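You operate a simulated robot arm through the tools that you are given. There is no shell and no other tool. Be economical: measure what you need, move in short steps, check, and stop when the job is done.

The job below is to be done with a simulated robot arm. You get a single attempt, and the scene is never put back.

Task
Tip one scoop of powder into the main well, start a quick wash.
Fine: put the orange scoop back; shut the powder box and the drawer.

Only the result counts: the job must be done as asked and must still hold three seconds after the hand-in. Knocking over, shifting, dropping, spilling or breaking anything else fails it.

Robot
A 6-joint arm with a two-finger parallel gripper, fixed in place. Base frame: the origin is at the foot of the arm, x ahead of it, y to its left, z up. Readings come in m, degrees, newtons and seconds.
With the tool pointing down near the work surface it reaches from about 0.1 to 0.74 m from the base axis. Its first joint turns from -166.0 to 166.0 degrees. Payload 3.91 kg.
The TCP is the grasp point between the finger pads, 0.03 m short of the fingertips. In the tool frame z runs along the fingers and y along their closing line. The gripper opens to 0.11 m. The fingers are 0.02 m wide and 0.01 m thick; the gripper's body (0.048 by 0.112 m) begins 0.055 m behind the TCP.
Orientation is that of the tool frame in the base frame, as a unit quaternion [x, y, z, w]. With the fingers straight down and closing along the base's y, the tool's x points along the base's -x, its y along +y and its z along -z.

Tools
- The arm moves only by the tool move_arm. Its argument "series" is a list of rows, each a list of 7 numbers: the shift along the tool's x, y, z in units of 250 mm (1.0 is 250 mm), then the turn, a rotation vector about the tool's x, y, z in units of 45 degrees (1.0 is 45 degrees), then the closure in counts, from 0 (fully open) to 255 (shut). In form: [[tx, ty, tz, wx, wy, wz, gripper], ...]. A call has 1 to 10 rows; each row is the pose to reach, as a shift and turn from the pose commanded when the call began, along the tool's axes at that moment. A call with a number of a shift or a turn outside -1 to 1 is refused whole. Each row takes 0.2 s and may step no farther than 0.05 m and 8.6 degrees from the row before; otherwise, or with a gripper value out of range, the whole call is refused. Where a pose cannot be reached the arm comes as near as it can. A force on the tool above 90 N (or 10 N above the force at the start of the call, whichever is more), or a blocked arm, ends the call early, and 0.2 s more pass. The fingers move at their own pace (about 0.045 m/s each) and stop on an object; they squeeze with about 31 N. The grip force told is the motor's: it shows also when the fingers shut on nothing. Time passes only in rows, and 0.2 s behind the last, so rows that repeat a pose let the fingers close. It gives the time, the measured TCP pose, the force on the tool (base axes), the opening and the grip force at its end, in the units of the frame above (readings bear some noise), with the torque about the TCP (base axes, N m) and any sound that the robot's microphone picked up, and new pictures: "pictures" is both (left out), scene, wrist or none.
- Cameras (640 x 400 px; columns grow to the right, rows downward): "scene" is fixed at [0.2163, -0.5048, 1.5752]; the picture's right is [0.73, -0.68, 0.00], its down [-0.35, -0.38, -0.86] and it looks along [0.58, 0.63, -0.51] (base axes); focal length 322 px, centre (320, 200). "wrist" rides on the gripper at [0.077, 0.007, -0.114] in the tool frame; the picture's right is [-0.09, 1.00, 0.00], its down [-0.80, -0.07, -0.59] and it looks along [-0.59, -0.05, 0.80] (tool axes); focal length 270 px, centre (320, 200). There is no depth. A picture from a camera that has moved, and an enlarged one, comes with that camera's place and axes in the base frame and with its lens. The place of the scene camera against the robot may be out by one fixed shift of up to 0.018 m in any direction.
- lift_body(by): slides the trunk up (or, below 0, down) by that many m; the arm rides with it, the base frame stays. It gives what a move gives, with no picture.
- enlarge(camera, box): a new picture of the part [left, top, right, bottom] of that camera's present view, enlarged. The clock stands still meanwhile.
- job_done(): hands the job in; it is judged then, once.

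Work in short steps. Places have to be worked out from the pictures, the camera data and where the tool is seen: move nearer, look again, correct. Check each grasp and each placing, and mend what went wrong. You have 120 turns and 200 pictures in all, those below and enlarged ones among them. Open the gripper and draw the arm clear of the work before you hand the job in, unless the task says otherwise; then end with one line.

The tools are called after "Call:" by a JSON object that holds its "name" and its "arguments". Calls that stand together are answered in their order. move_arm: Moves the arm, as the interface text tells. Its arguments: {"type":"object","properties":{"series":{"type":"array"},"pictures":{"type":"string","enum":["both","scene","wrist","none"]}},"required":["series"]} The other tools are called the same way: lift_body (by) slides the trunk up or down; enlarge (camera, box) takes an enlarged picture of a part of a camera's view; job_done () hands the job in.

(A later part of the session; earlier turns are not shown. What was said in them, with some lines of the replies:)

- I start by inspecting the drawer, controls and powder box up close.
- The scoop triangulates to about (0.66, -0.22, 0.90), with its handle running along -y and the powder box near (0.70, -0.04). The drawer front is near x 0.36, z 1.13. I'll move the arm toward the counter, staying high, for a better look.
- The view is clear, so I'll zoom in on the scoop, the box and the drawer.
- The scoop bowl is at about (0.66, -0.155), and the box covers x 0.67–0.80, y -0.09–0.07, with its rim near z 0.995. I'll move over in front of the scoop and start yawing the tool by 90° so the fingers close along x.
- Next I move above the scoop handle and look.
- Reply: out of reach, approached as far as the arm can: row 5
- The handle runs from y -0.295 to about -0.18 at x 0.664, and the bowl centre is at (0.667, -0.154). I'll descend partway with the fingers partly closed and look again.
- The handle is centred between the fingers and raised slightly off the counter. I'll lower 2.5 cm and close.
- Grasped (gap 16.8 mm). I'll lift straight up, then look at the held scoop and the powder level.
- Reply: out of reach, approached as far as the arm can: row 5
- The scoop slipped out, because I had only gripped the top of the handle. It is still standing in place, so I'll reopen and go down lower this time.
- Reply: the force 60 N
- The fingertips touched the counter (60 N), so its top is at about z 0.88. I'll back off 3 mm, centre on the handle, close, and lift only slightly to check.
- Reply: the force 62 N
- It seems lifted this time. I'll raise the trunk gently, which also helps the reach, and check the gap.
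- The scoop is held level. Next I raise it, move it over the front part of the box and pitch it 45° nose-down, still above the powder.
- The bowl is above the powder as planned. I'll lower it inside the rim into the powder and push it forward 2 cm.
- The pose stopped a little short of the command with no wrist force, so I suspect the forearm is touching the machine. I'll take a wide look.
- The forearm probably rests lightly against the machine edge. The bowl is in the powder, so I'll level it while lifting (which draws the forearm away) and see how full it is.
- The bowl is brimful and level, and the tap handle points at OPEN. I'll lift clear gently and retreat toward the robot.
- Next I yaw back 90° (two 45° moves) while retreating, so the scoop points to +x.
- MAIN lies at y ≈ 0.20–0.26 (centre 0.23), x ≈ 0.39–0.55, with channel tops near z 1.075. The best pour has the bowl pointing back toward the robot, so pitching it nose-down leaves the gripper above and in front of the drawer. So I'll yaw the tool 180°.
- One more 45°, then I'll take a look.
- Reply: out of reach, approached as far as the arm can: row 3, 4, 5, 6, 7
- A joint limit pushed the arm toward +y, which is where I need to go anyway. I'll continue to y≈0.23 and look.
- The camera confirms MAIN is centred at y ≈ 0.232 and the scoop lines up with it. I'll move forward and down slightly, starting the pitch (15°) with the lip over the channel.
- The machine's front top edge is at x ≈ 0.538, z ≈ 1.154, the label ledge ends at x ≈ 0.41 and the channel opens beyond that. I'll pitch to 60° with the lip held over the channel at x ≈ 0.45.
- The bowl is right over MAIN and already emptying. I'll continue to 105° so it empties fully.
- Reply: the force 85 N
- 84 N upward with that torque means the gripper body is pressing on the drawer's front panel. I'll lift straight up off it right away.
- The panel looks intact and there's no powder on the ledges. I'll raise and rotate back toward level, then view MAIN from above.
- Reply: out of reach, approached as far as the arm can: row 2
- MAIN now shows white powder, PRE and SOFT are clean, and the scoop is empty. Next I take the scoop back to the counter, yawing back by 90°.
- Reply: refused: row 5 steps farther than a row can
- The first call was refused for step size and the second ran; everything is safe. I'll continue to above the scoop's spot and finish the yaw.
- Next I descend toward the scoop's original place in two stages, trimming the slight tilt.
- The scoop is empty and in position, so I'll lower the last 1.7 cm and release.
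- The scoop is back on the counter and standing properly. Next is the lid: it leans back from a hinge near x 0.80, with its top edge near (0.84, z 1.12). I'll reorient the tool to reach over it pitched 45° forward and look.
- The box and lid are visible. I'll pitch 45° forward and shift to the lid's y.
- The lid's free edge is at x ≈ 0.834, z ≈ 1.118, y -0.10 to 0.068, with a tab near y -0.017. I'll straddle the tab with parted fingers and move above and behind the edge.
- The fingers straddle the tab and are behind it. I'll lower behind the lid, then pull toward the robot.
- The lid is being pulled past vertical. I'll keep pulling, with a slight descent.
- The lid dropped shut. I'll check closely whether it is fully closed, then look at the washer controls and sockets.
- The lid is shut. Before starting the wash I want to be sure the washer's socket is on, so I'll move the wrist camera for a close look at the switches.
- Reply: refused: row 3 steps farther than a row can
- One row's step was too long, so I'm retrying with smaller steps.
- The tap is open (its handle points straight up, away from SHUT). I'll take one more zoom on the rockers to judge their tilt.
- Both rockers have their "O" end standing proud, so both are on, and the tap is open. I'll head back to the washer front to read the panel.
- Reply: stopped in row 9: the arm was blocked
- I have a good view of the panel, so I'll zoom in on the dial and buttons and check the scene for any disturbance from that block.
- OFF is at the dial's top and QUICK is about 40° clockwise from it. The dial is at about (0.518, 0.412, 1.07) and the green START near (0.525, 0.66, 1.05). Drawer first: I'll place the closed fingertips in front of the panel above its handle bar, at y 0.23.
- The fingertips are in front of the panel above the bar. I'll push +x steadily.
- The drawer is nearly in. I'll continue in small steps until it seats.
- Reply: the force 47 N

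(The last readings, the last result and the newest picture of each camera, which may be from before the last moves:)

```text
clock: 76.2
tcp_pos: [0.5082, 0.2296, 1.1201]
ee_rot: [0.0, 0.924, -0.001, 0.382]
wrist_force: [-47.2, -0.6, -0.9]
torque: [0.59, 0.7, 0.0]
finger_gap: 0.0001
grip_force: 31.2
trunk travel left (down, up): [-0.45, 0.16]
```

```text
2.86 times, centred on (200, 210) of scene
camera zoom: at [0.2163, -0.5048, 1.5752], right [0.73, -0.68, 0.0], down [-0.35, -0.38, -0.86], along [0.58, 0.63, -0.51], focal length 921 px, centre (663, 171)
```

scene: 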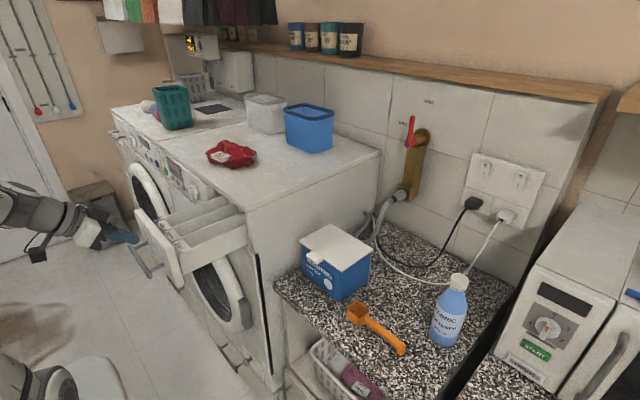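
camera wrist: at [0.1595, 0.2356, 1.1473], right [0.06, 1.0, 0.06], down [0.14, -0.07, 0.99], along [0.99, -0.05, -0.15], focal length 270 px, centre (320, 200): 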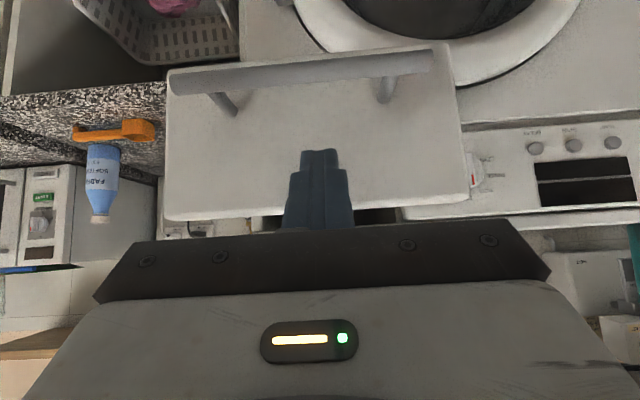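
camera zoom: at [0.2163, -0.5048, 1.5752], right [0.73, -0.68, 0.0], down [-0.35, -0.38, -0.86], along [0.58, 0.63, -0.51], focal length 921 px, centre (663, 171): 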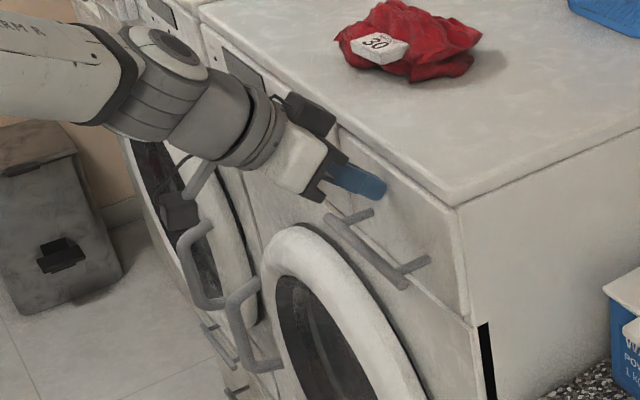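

The drawer is seated flush (47 N resistance). I'll back off, then bring the tool horizontal in front of the dial.

Call:
{"name": "move_arm", "arguments": {"series": [[0.1, 0, -0.1, 0, 0, 0, 255], [0.2, 0, -0.2, 0, 0, 0, 200], [0.32, 0, -0.32, 0, 0, 0, 130]], "pictures": "none"}}

Call:
{"name": "move_arm", "arguments": {"series": [[0.02, 0.12, 0.02, 0, -0.167, 0, 130], [0.04, 0.24, 0.04, 0, -0.333, 0, 130], [0.06, 0.37, 0.06, 0, -0.5, 0, 130], [0.08, 0.5, 0.08, 0, -0.667, 0, 130], [0.1, 0.62, 0.1, 0, -0.833, 0, 130], [0.127, 0.732, 0.127, 0, -1, 0, 130]], "pictures": "both"}}

```text
clock: 77.0
tcp_pos: [0.4016, 0.2279, 1.1213]
ee_rot: [0.001, 0.924, -0.001, 0.383]
wrist_force: [0.2, -0.2, 0.9]
torque: [0.0, 0.03, -0.05]
finger_gap: 0.0494
grip_force: 0.2
trunk travel left (down, up): [-0.45, 0.16]
```

```text
clock: 78.5
tcp_pos: [0.4028, 0.4129, 1.0731]
ee_rot: [0.0, 0.706, 0.0, 0.708]
wrist_force: [0.8, -0.1, -0.1]
torque: [0.01, 0.0, 0.02]
finger_gap: 0.0541
grip_force: 0.0
trunk travel left (down, up): [-0.45, 0.16]
camera wrist: at [0.2893, 0.4201, 0.9958], right [0.0, 1.0, 0.09], down [-0.6, -0.07, 0.8], along [0.8, -0.05, 0.59], focal length 270 px, centre (320, 200)
```

scene: 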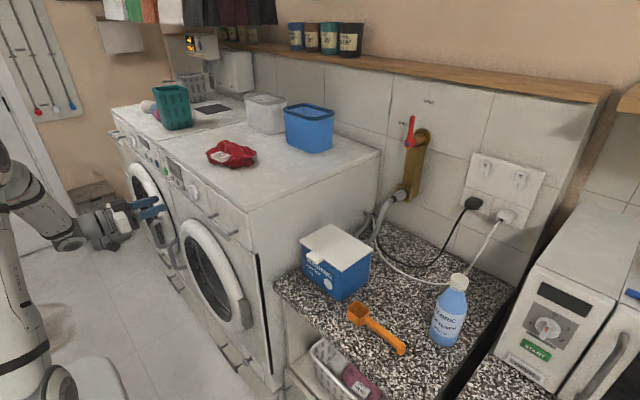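
wrist: 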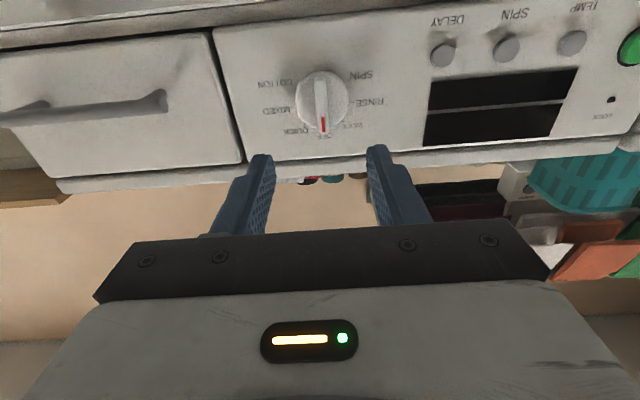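

Two views put the dial centre at about (0.53, 0.415, 1.063). I'll move in close around the pointer bar and look.

Call:
{"name": "move_arm", "arguments": {"series": [[0.02, 0.005, 0.08, 0, 0, 0, 130], [0.04, 0.01, 0.16, 0, 0, 0, 130], [0.04, 0.01, 0.24, 0, 0, 0, 130], [0.04, 0.01, 0.28, 0, 0, 0, 130]], "pictures": "wrist"}}

Call:
{"name": "enlarge", "arguments": {"camera": "wrist", "box": [220, 100, 420, 235]}}

Call:
{"name": "enlarge", "arguments": {"camera": "scene", "box": [130, 140, 250, 260]}}

```text
clock: 79.5
tcp_pos: [0.473, 0.4155, 1.0648]
ee_rot: [0.001, 0.707, -0.001, 0.707]
wrist_force: [-0.3, 0.5, -0.1]
torque: [-0.01, -0.02, -0.03]
finger_gap: 0.0541
grip_force: 0.1
trunk travel left (down, up): [-0.45, 0.16]
camera wrist: at [0.3589, 0.4232, 0.9883], right [0.0, 1.0, 0.09], down [-0.59, -0.07, 0.8], along [0.8, -0.05, 0.59], focal length 270 px, centre (320, 200)
```

wrist: 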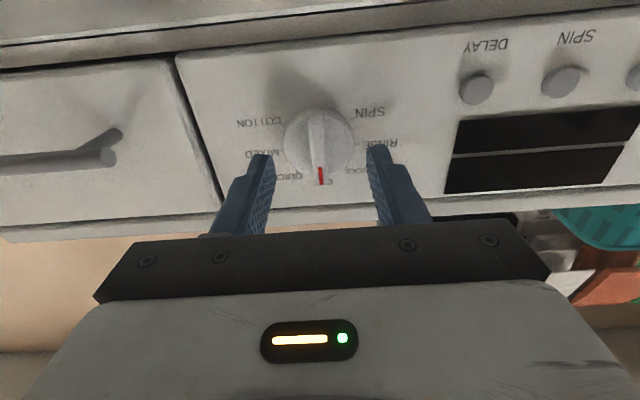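

```text
2.96 times, centred on (320, 168) of wrist
camera zoom: at [0.3589, 0.4232, 0.9883], right [0.0, 1.0, 0.09], down [-0.59, -0.07, 0.8], along [0.8, -0.05, 0.59], focal length 801 px, centre (320, 296)
```

zoom: 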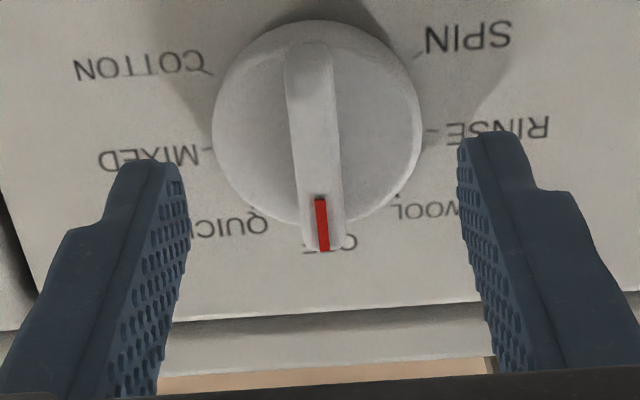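

```text
3.33 times, centred on (190, 200) of scene
camera zoom: at [0.2163, -0.5048, 1.5752], right [0.73, -0.68, 0.0], down [-0.35, -0.38, -0.86], along [0.58, 0.63, -0.51], focal length 1074 px, centre (753, 200)
```

zoom: 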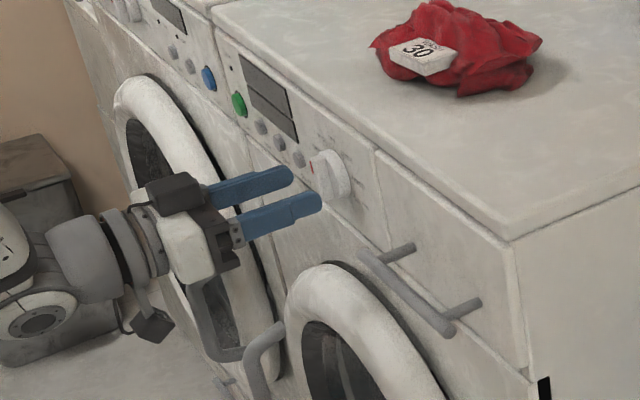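

Aligned with the bar. I'll advance about 1.5 cm and close on it gently.

Call:
{"name": "move_arm", "arguments": {"series": [[0.01, 0, 0.03, 0, 0, 0, 130], [0.01, 0, 0.06, 0, 0, 0, 130], [0.01, 0, 0.06, 0, 0, 0, 255], [0.01, 0, 0.06, 0, 0, 0, 255], [0.01, 0, 0.06, 0, 0, 0, 255], [0.01, 0, 0.06, 0, 0, 0, 255]], "pictures": "none"}}

Call:
{"name": "enlarge", "arguments": {"camera": "wrist", "box": [220, 100, 420, 235]}}

```text
clock: 80.8
tcp_pos: [0.4857, 0.4151, 1.0612]
ee_rot: [0.001, 0.707, -0.002, 0.707]
wrist_force: [-0.4, -4.2, -1.6]
torque: [0.01, -0.09, -0.15]
finger_gap: 0.0099
grip_force: 44.2
trunk travel left (down, up): [-0.45, 0.16]
```

```text
2.96 times, centred on (320, 168) of wrist
camera zoom: at [0.3725, 0.4224, 0.9846], right [0.0, 1.0, 0.09], down [-0.59, -0.07, 0.8], along [0.8, -0.05, 0.59], focal length 801 px, centre (320, 296)
```

zoom: 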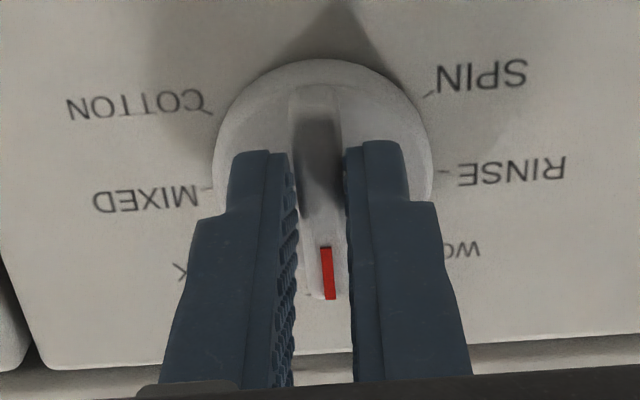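

The bar is gripped (gap 9.9 mm). I'll turn it 40° clockwise as seen facing the panel.

Call:
{"name": "move_arm", "arguments": {"series": [[0, 0, 0, 0, 0, 0.17, 255], [0, 0, 0, 0, 0, 0.34, 255], [0, 0, 0, 0, 0, 0.51, 255], [0, 0, 0, 0, 0, 0.68, 255], [0, 0, 0, 0, 0, 0.85, 255], [0, 0, 0, 0, 0, 0.889, 255]], "pictures": "wrist"}}

Call:
{"name": "enlarge", "arguments": {"camera": "wrist", "box": [220, 80, 420, 235]}}

```text
clock: 81.8
tcp_pos: [0.49, 0.4181, 1.0678]
ee_rot: [0.18, 0.698, 0.143, 0.678]
wrist_force: [-5.2, -25.4, -7.2]
torque: [-0.02, -1.22, -0.9]
finger_gap: 0.0103
grip_force: 45.2
out of reach, approached as far as the arm can: row 4
trunk travel left (down, up): [-0.45, 0.16]
stopped in row 4: the force on the tool passed its limit at 109 N (the readings are from after the stop); the commanded pose is now the measured one
camera wrist: at [0.3766, 0.4621, 1.0064], right [0.06, 0.85, 0.52], down [-0.58, -0.4, 0.71], along [0.81, -0.35, 0.48], focal length 270 px, centre (320, 200)
```

wrist: 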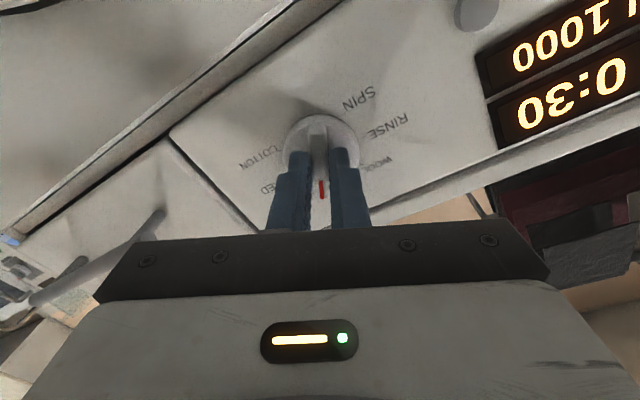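

```text
2.58 times, centred on (320, 158) of wrist
camera zoom: at [0.3766, 0.4621, 1.0064], right [0.06, 0.85, 0.52], down [-0.58, -0.4, 0.71], along [0.81, -0.35, 0.48], focal length 698 px, centre (320, 310)
```

zoom: 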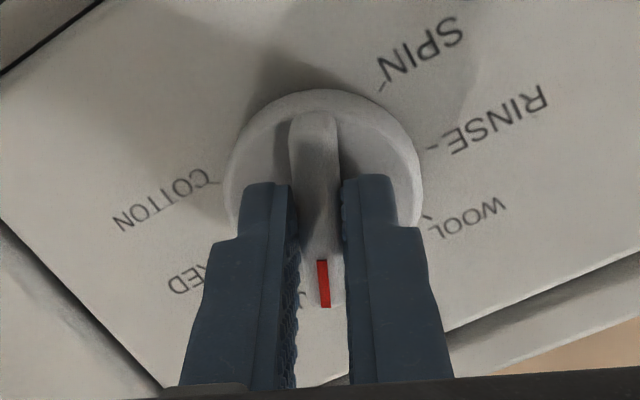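

The display lit up: "0:30", "1000". The arm hit a reach limit partway, so I'll release, back off and read where the pointer is.

Call:
{"name": "move_arm", "arguments": {"series": [[0, 0, 0, 0, 0, 0, 130], [0, 0, 0, 0, 0, 0, 130], [0, 0, -0.1, 0, 0, 0, 130], [0, 0, -0.25, 0, 0, 0, 130]], "pictures": "wrist"}}

Call:
{"name": "enlarge", "arguments": {"camera": "wrist", "box": [220, 40, 420, 200]}}

```text
clock: 82.8
tcp_pos: [0.4274, 0.423, 1.0726]
ee_rot: [0.175, 0.699, 0.144, 0.678]
wrist_force: [0.8, -0.8, 0.2]
torque: [-0.02, -0.02, -0.03]
finger_gap: 0.0539
grip_force: 0.0
out of reach, approached as far as the arm can: row 4
trunk travel left (down, up): [-0.45, 0.16]
camera wrist: at [0.312, 0.4678, 1.011], right [0.05, 0.85, 0.52], down [-0.58, -0.4, 0.71], along [0.81, -0.34, 0.48], focal length 270 px, centre (320, 200)
```

wrist: 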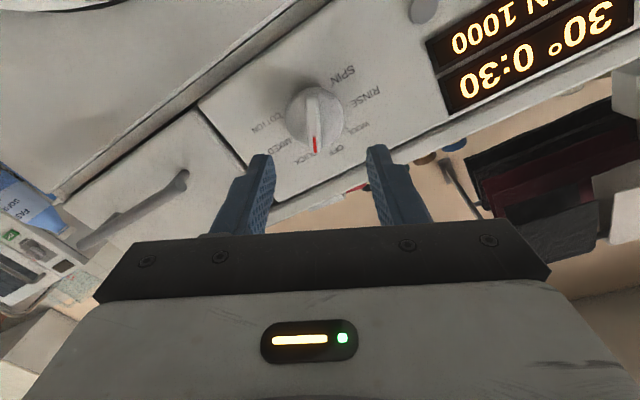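

```text
2.50 times, centred on (320, 120) of wrist
camera zoom: at [0.312, 0.4678, 1.011], right [0.05, 0.85, 0.52], down [-0.58, -0.4, 0.71], along [0.81, -0.34, 0.48], focal length 676 px, centre (320, 400)
```

zoom: 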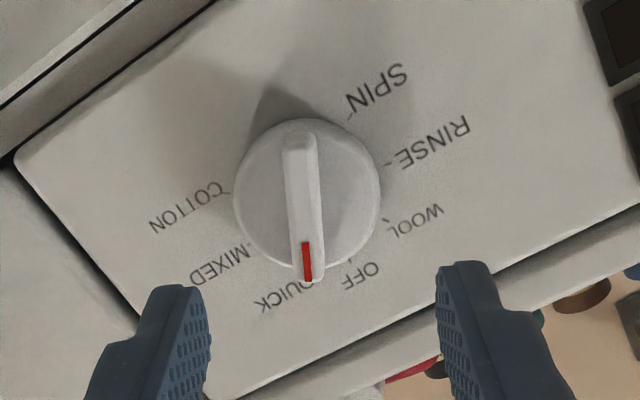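

The pointer sits on QUICK, and the display reads 30°, 0:30, spin 1000. I'll straighten the tool, close the fingers and move in front of START.

Call:
{"name": "move_arm", "arguments": {"series": [[0.07, 0.11, -0.1, -0.009, -0.006, -0.096, 255], [0.14, 0.22, -0.146, -0.019, -0.013, -0.19, 255], [0.21, 0.34, -0.146, -0.028, -0.019, -0.288, 255], [0.28, 0.45, -0.146, -0.037, -0.025, -0.385, 255], [0.35, 0.56, -0.146, -0.047, -0.032, -0.48, 255], [0.426, 0.676, -0.146, -0.056, -0.038, -0.577, 255]], "pictures": "wrist"}}

```text
clock: 84.2
tcp_pos: [0.397, 0.6245, 1.0555]
ee_rot: [0.004, 0.707, 0.004, 0.708]
wrist_force: [-0.4, 0.2, 0.0]
torque: [0.03, -0.01, -0.03]
finger_gap: 0.0
grip_force: 31.2
trunk travel left (down, up): [-0.45, 0.16]
camera wrist: at [0.2833, 0.6317, 0.9788], right [0.0, 1.0, 0.1], down [-0.6, -0.08, 0.8], along [0.8, -0.06, 0.59], focal length 270 px, centre (320, 200)
```

wrist: 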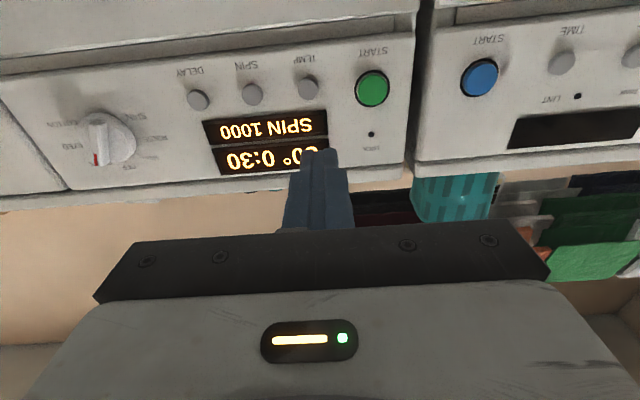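

The green START button is at about (0.53, 0.669, 1.046). I'll align and move in close to it.

Call:
{"name": "move_arm", "arguments": {"series": [[0.02, 0.09, 0.06, 0, 0, 0, 255], [0.038, 0.178, 0.12, 0, 0, 0, 255], [0.038, 0.178, 0.22, 0, 0, 0, 255], [0.038, 0.178, 0.29, 0, 0, 0, 255]], "pictures": "wrist"}}

Call:
{"name": "enlarge", "arguments": {"camera": "wrist", "box": [160, 60, 420, 230]}}

```text
clock: 85.2
tcp_pos: [0.471, 0.6708, 1.0461]
ee_rot: [0.002, 0.707, 0.004, 0.708]
wrist_force: [-0.3, -0.4, 0.5]
torque: [-0.01, -0.01, -0.02]
finger_gap: 0.0
grip_force: 31.2
trunk travel left (down, up): [-0.45, 0.16]
camera wrist: at [0.358, 0.6779, 0.9687], right [0.0, 1.0, 0.1], down [-0.6, -0.08, 0.8], along [0.8, -0.06, 0.59], focal length 270 px, centre (320, 200)
```

wrist: 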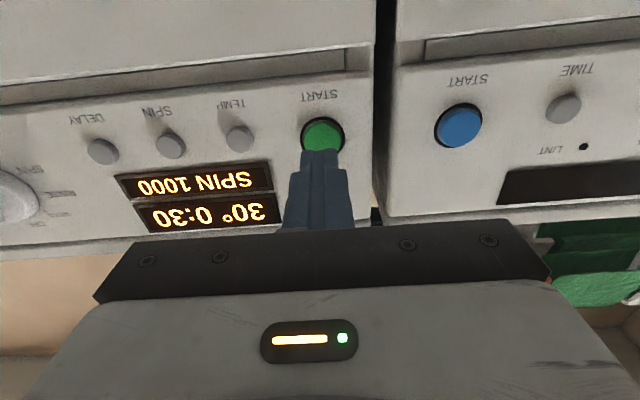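

```text
2.35 times, centred on (290, 145) of wrist
camera zoom: at [0.358, 0.6779, 0.9687], right [0.0, 1.0, 0.1], down [-0.6, -0.08, 0.8], along [0.8, -0.06, 0.59], focal length 636 px, centre (391, 329)
```

zoom: 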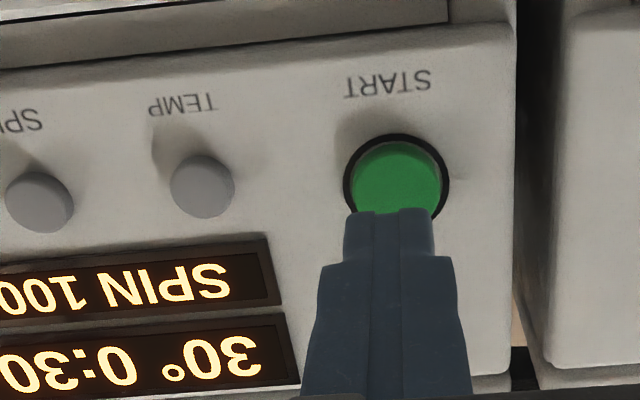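

Aligned; display shows 30°, 0:30, SPIN 1000. I'll press slowly forward in small steps.

Call:
{"name": "move_arm", "arguments": {"series": [[0.016, 0.004, 0.04, 0, 0, 0, 255], [0.016, 0.004, 0.07, 0, 0, 0, 255], [0.016, 0.004, 0.09, 0, 0, 0, 255], [0.016, 0.004, 0.11, 0, 0, 0, 255]], "pictures": "wrist"}}

```text
clock: 86.2
tcp_pos: [0.4993, 0.6726, 1.0403]
ee_rot: [0.003, 0.707, 0.003, 0.707]
wrist_force: [0.7, -0.1, -0.3]
torque: [0.0, 0.02, 0.01]
finger_gap: 0.0001
grip_force: 30.3
trunk travel left (down, up): [-0.45, 0.16]
camera wrist: at [0.3858, 0.6801, 0.9641], right [0.0, 1.0, 0.1], down [-0.6, -0.08, 0.8], along [0.8, -0.06, 0.59], focal length 270 px, centre (320, 200)
```

wrist: 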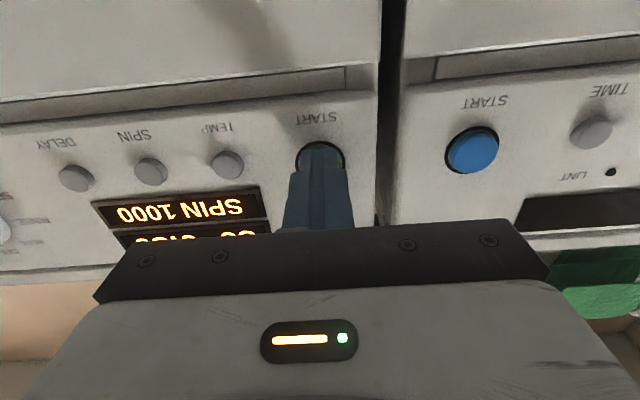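

No contact yet, so I'll continue a few millimetres at a time.

Call:
{"name": "move_arm", "arguments": {"series": [[0, 0, 0.015, 0, 0, 0, 255], [0, 0, 0.03, 0, 0, 0, 255], [0, 0, 0.045, 0, 0, 0, 255], [0, 0, 0.045, 0, 0, 0, 255]], "pictures": "wrist"}}

```text
clock: 87.2
tcp_pos: [0.5057, 0.673, 1.0426]
ee_rot: [0.002, 0.706, 0.004, 0.708]
wrist_force: [-29.4, -11.7, -8.7]
torque: [-0.04, 0.43, -0.38]
finger_gap: 0.0001
grip_force: 30.6
trunk travel left (down, up): [-0.45, 0.16]
heard: click
camera wrist: at [0.3923, 0.6807, 0.9649], right [0.0, 1.0, 0.1], down [-0.6, -0.08, 0.8], along [0.8, -0.06, 0.59], focal length 270 px, centre (320, 200)
```

wrist: 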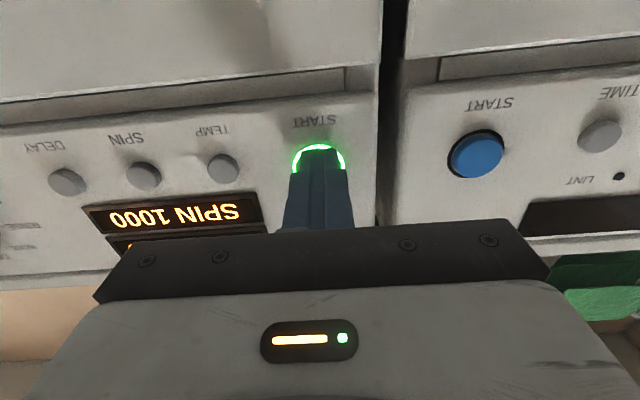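

Click heard, and the START ring is lit green. I'll back straight off and check the panel.

Call:
{"name": "move_arm", "arguments": {"series": [[0, 0, -0.05, 0, 0, 0, 200], [0, 0, -0.15, 0, 0, 0, 120], [0, 0, -0.3, 0, 0, 0, 60], [0, 0, -0.42, 0, 0, 0, 0]], "pictures": "both"}}

Call:
{"name": "enlarge", "arguments": {"camera": "wrist", "box": [0, 30, 400, 220]}}

```text
clock: 88.2
tcp_pos: [0.4043, 0.672, 1.0412]
ee_rot: [0.002, 0.707, 0.004, 0.708]
wrist_force: [-0.5, 0.7, -0.4]
torque: [0.03, 0.04, -0.02]
finger_gap: 0.0824
grip_force: 0.1
trunk travel left (down, up): [-0.45, 0.16]
camera wrist: at [0.2906, 0.6789, 0.9647], right [0.0, 1.0, 0.1], down [-0.6, -0.08, 0.8], along [0.8, -0.06, 0.59], focal length 270 px, centre (320, 200)
```

scene: 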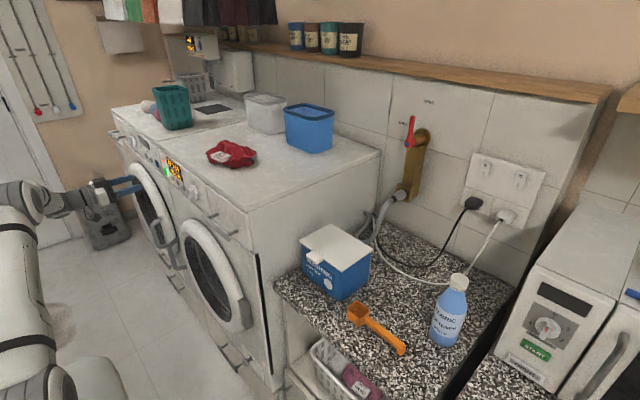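
wrist: 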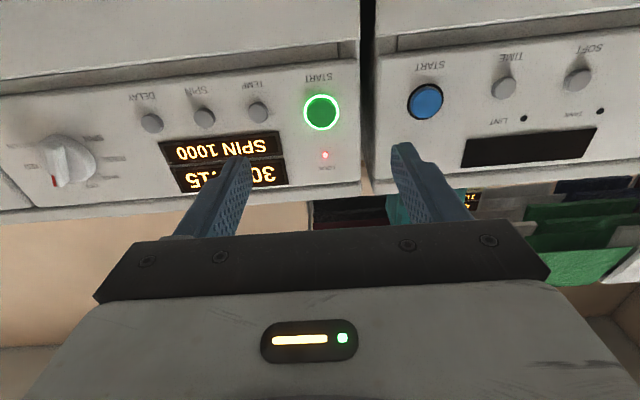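

```text
1.60 times, centred on (200, 125) of wrist
camera zoom: at [0.2906, 0.6789, 0.9647], right [0.0, 1.0, 0.1], down [-0.6, -0.08, 0.8], along [0.8, -0.06, 0.59], focal length 432 px, centre (512, 320)
```

zoom: 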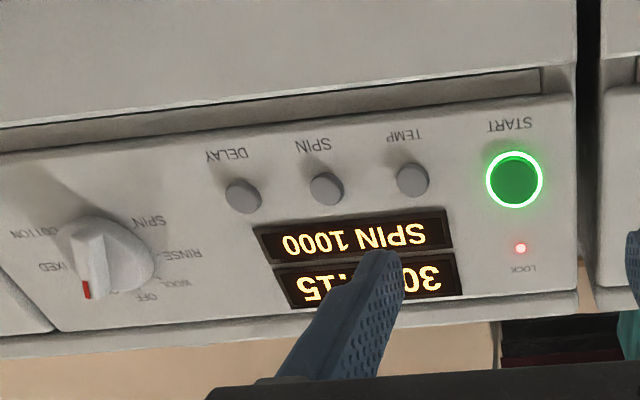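

START is lit and LOCK is on. The display's time is partly hidden, so I'll open up the view and confirm.

Call:
{"name": "move_arm", "arguments": {"series": [[0, 0.1, -0.03, 0, 0, 0, 0], [0, 0.2, -0.06, 0, 0, 0, 0], [-0.05, 0.3, -0.06, 0, 0, 0, 0]], "pictures": "wrist"}}

Call:
{"name": "enlarge", "arguments": {"camera": "wrist", "box": [0, 30, 320, 220]}}

Call:
{"name": "enlarge", "arguments": {"camera": "scene", "box": [140, 140, 270, 260]}}

```text
clock: 89.0
tcp_pos: [0.3906, 0.7472, 1.0517]
ee_rot: [0.003, 0.707, 0.003, 0.707]
wrist_force: [0.2, -1.4, 0.2]
torque: [0.01, 0.0, -0.03]
finger_gap: 0.1101
grip_force: 0.0
trunk travel left (down, up): [-0.45, 0.16]
camera wrist: at [0.2759, 0.7544, 0.9759], right [0.0, 1.0, 0.1], down [-0.6, -0.08, 0.8], along [0.8, -0.06, 0.59], focal length 270 px, centre (320, 200)
```

wrist: 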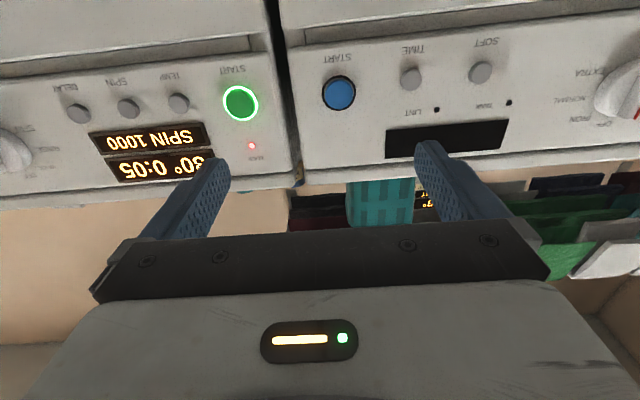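

```text
2.00 times, centred on (160, 125) of wrist
camera zoom: at [0.2759, 0.7544, 0.9759], right [0.0, 1.0, 0.1], down [-0.6, -0.08, 0.8], along [0.8, -0.06, 0.59], focal length 541 px, centre (640, 350)
```

zoom: 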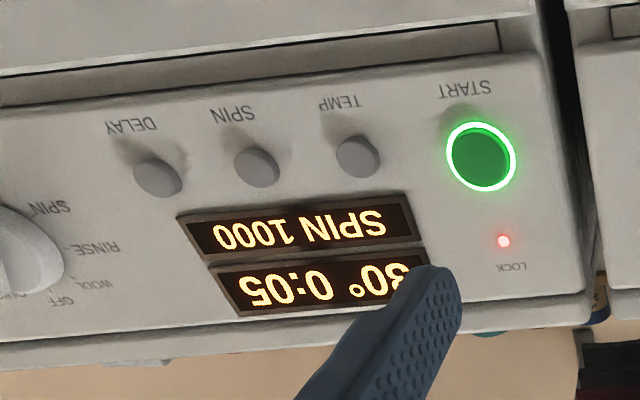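

```text
3.33 times, centred on (205, 200) of scene
camera zoom: at [0.2163, -0.5048, 1.5752], right [0.73, -0.68, 0.0], down [-0.35, -0.38, -0.86], along [0.58, 0.63, -0.51], focal length 1074 px, centre (703, 200)
```

zoom: 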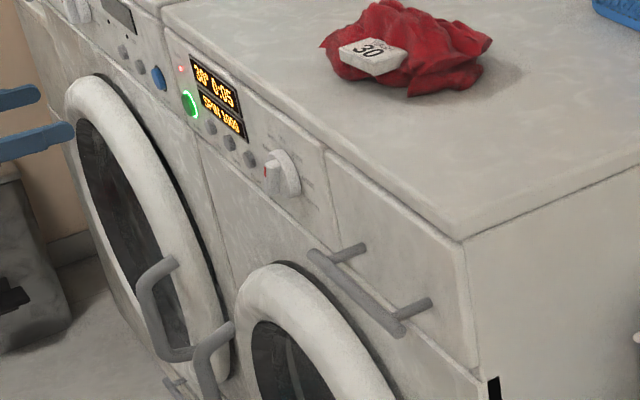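

The wash is running on QUICK (30°, counting down, door locked). The drawer and powder box are shut, the scoop is back in place, and the arm is clear with the gripper open. I'm handing in.

Call:
{"name": "job_done", "arguments": {}}

```text
The job is handed in.
```

I tipped one scoop of powder into MAIN and started the quick wash (30°, 0:30). The scoop is back on the counter, and the powder box and drawer are shut. The display was counting down fast and showed 0:05 just before I handed in, so the cycle may have finished since.
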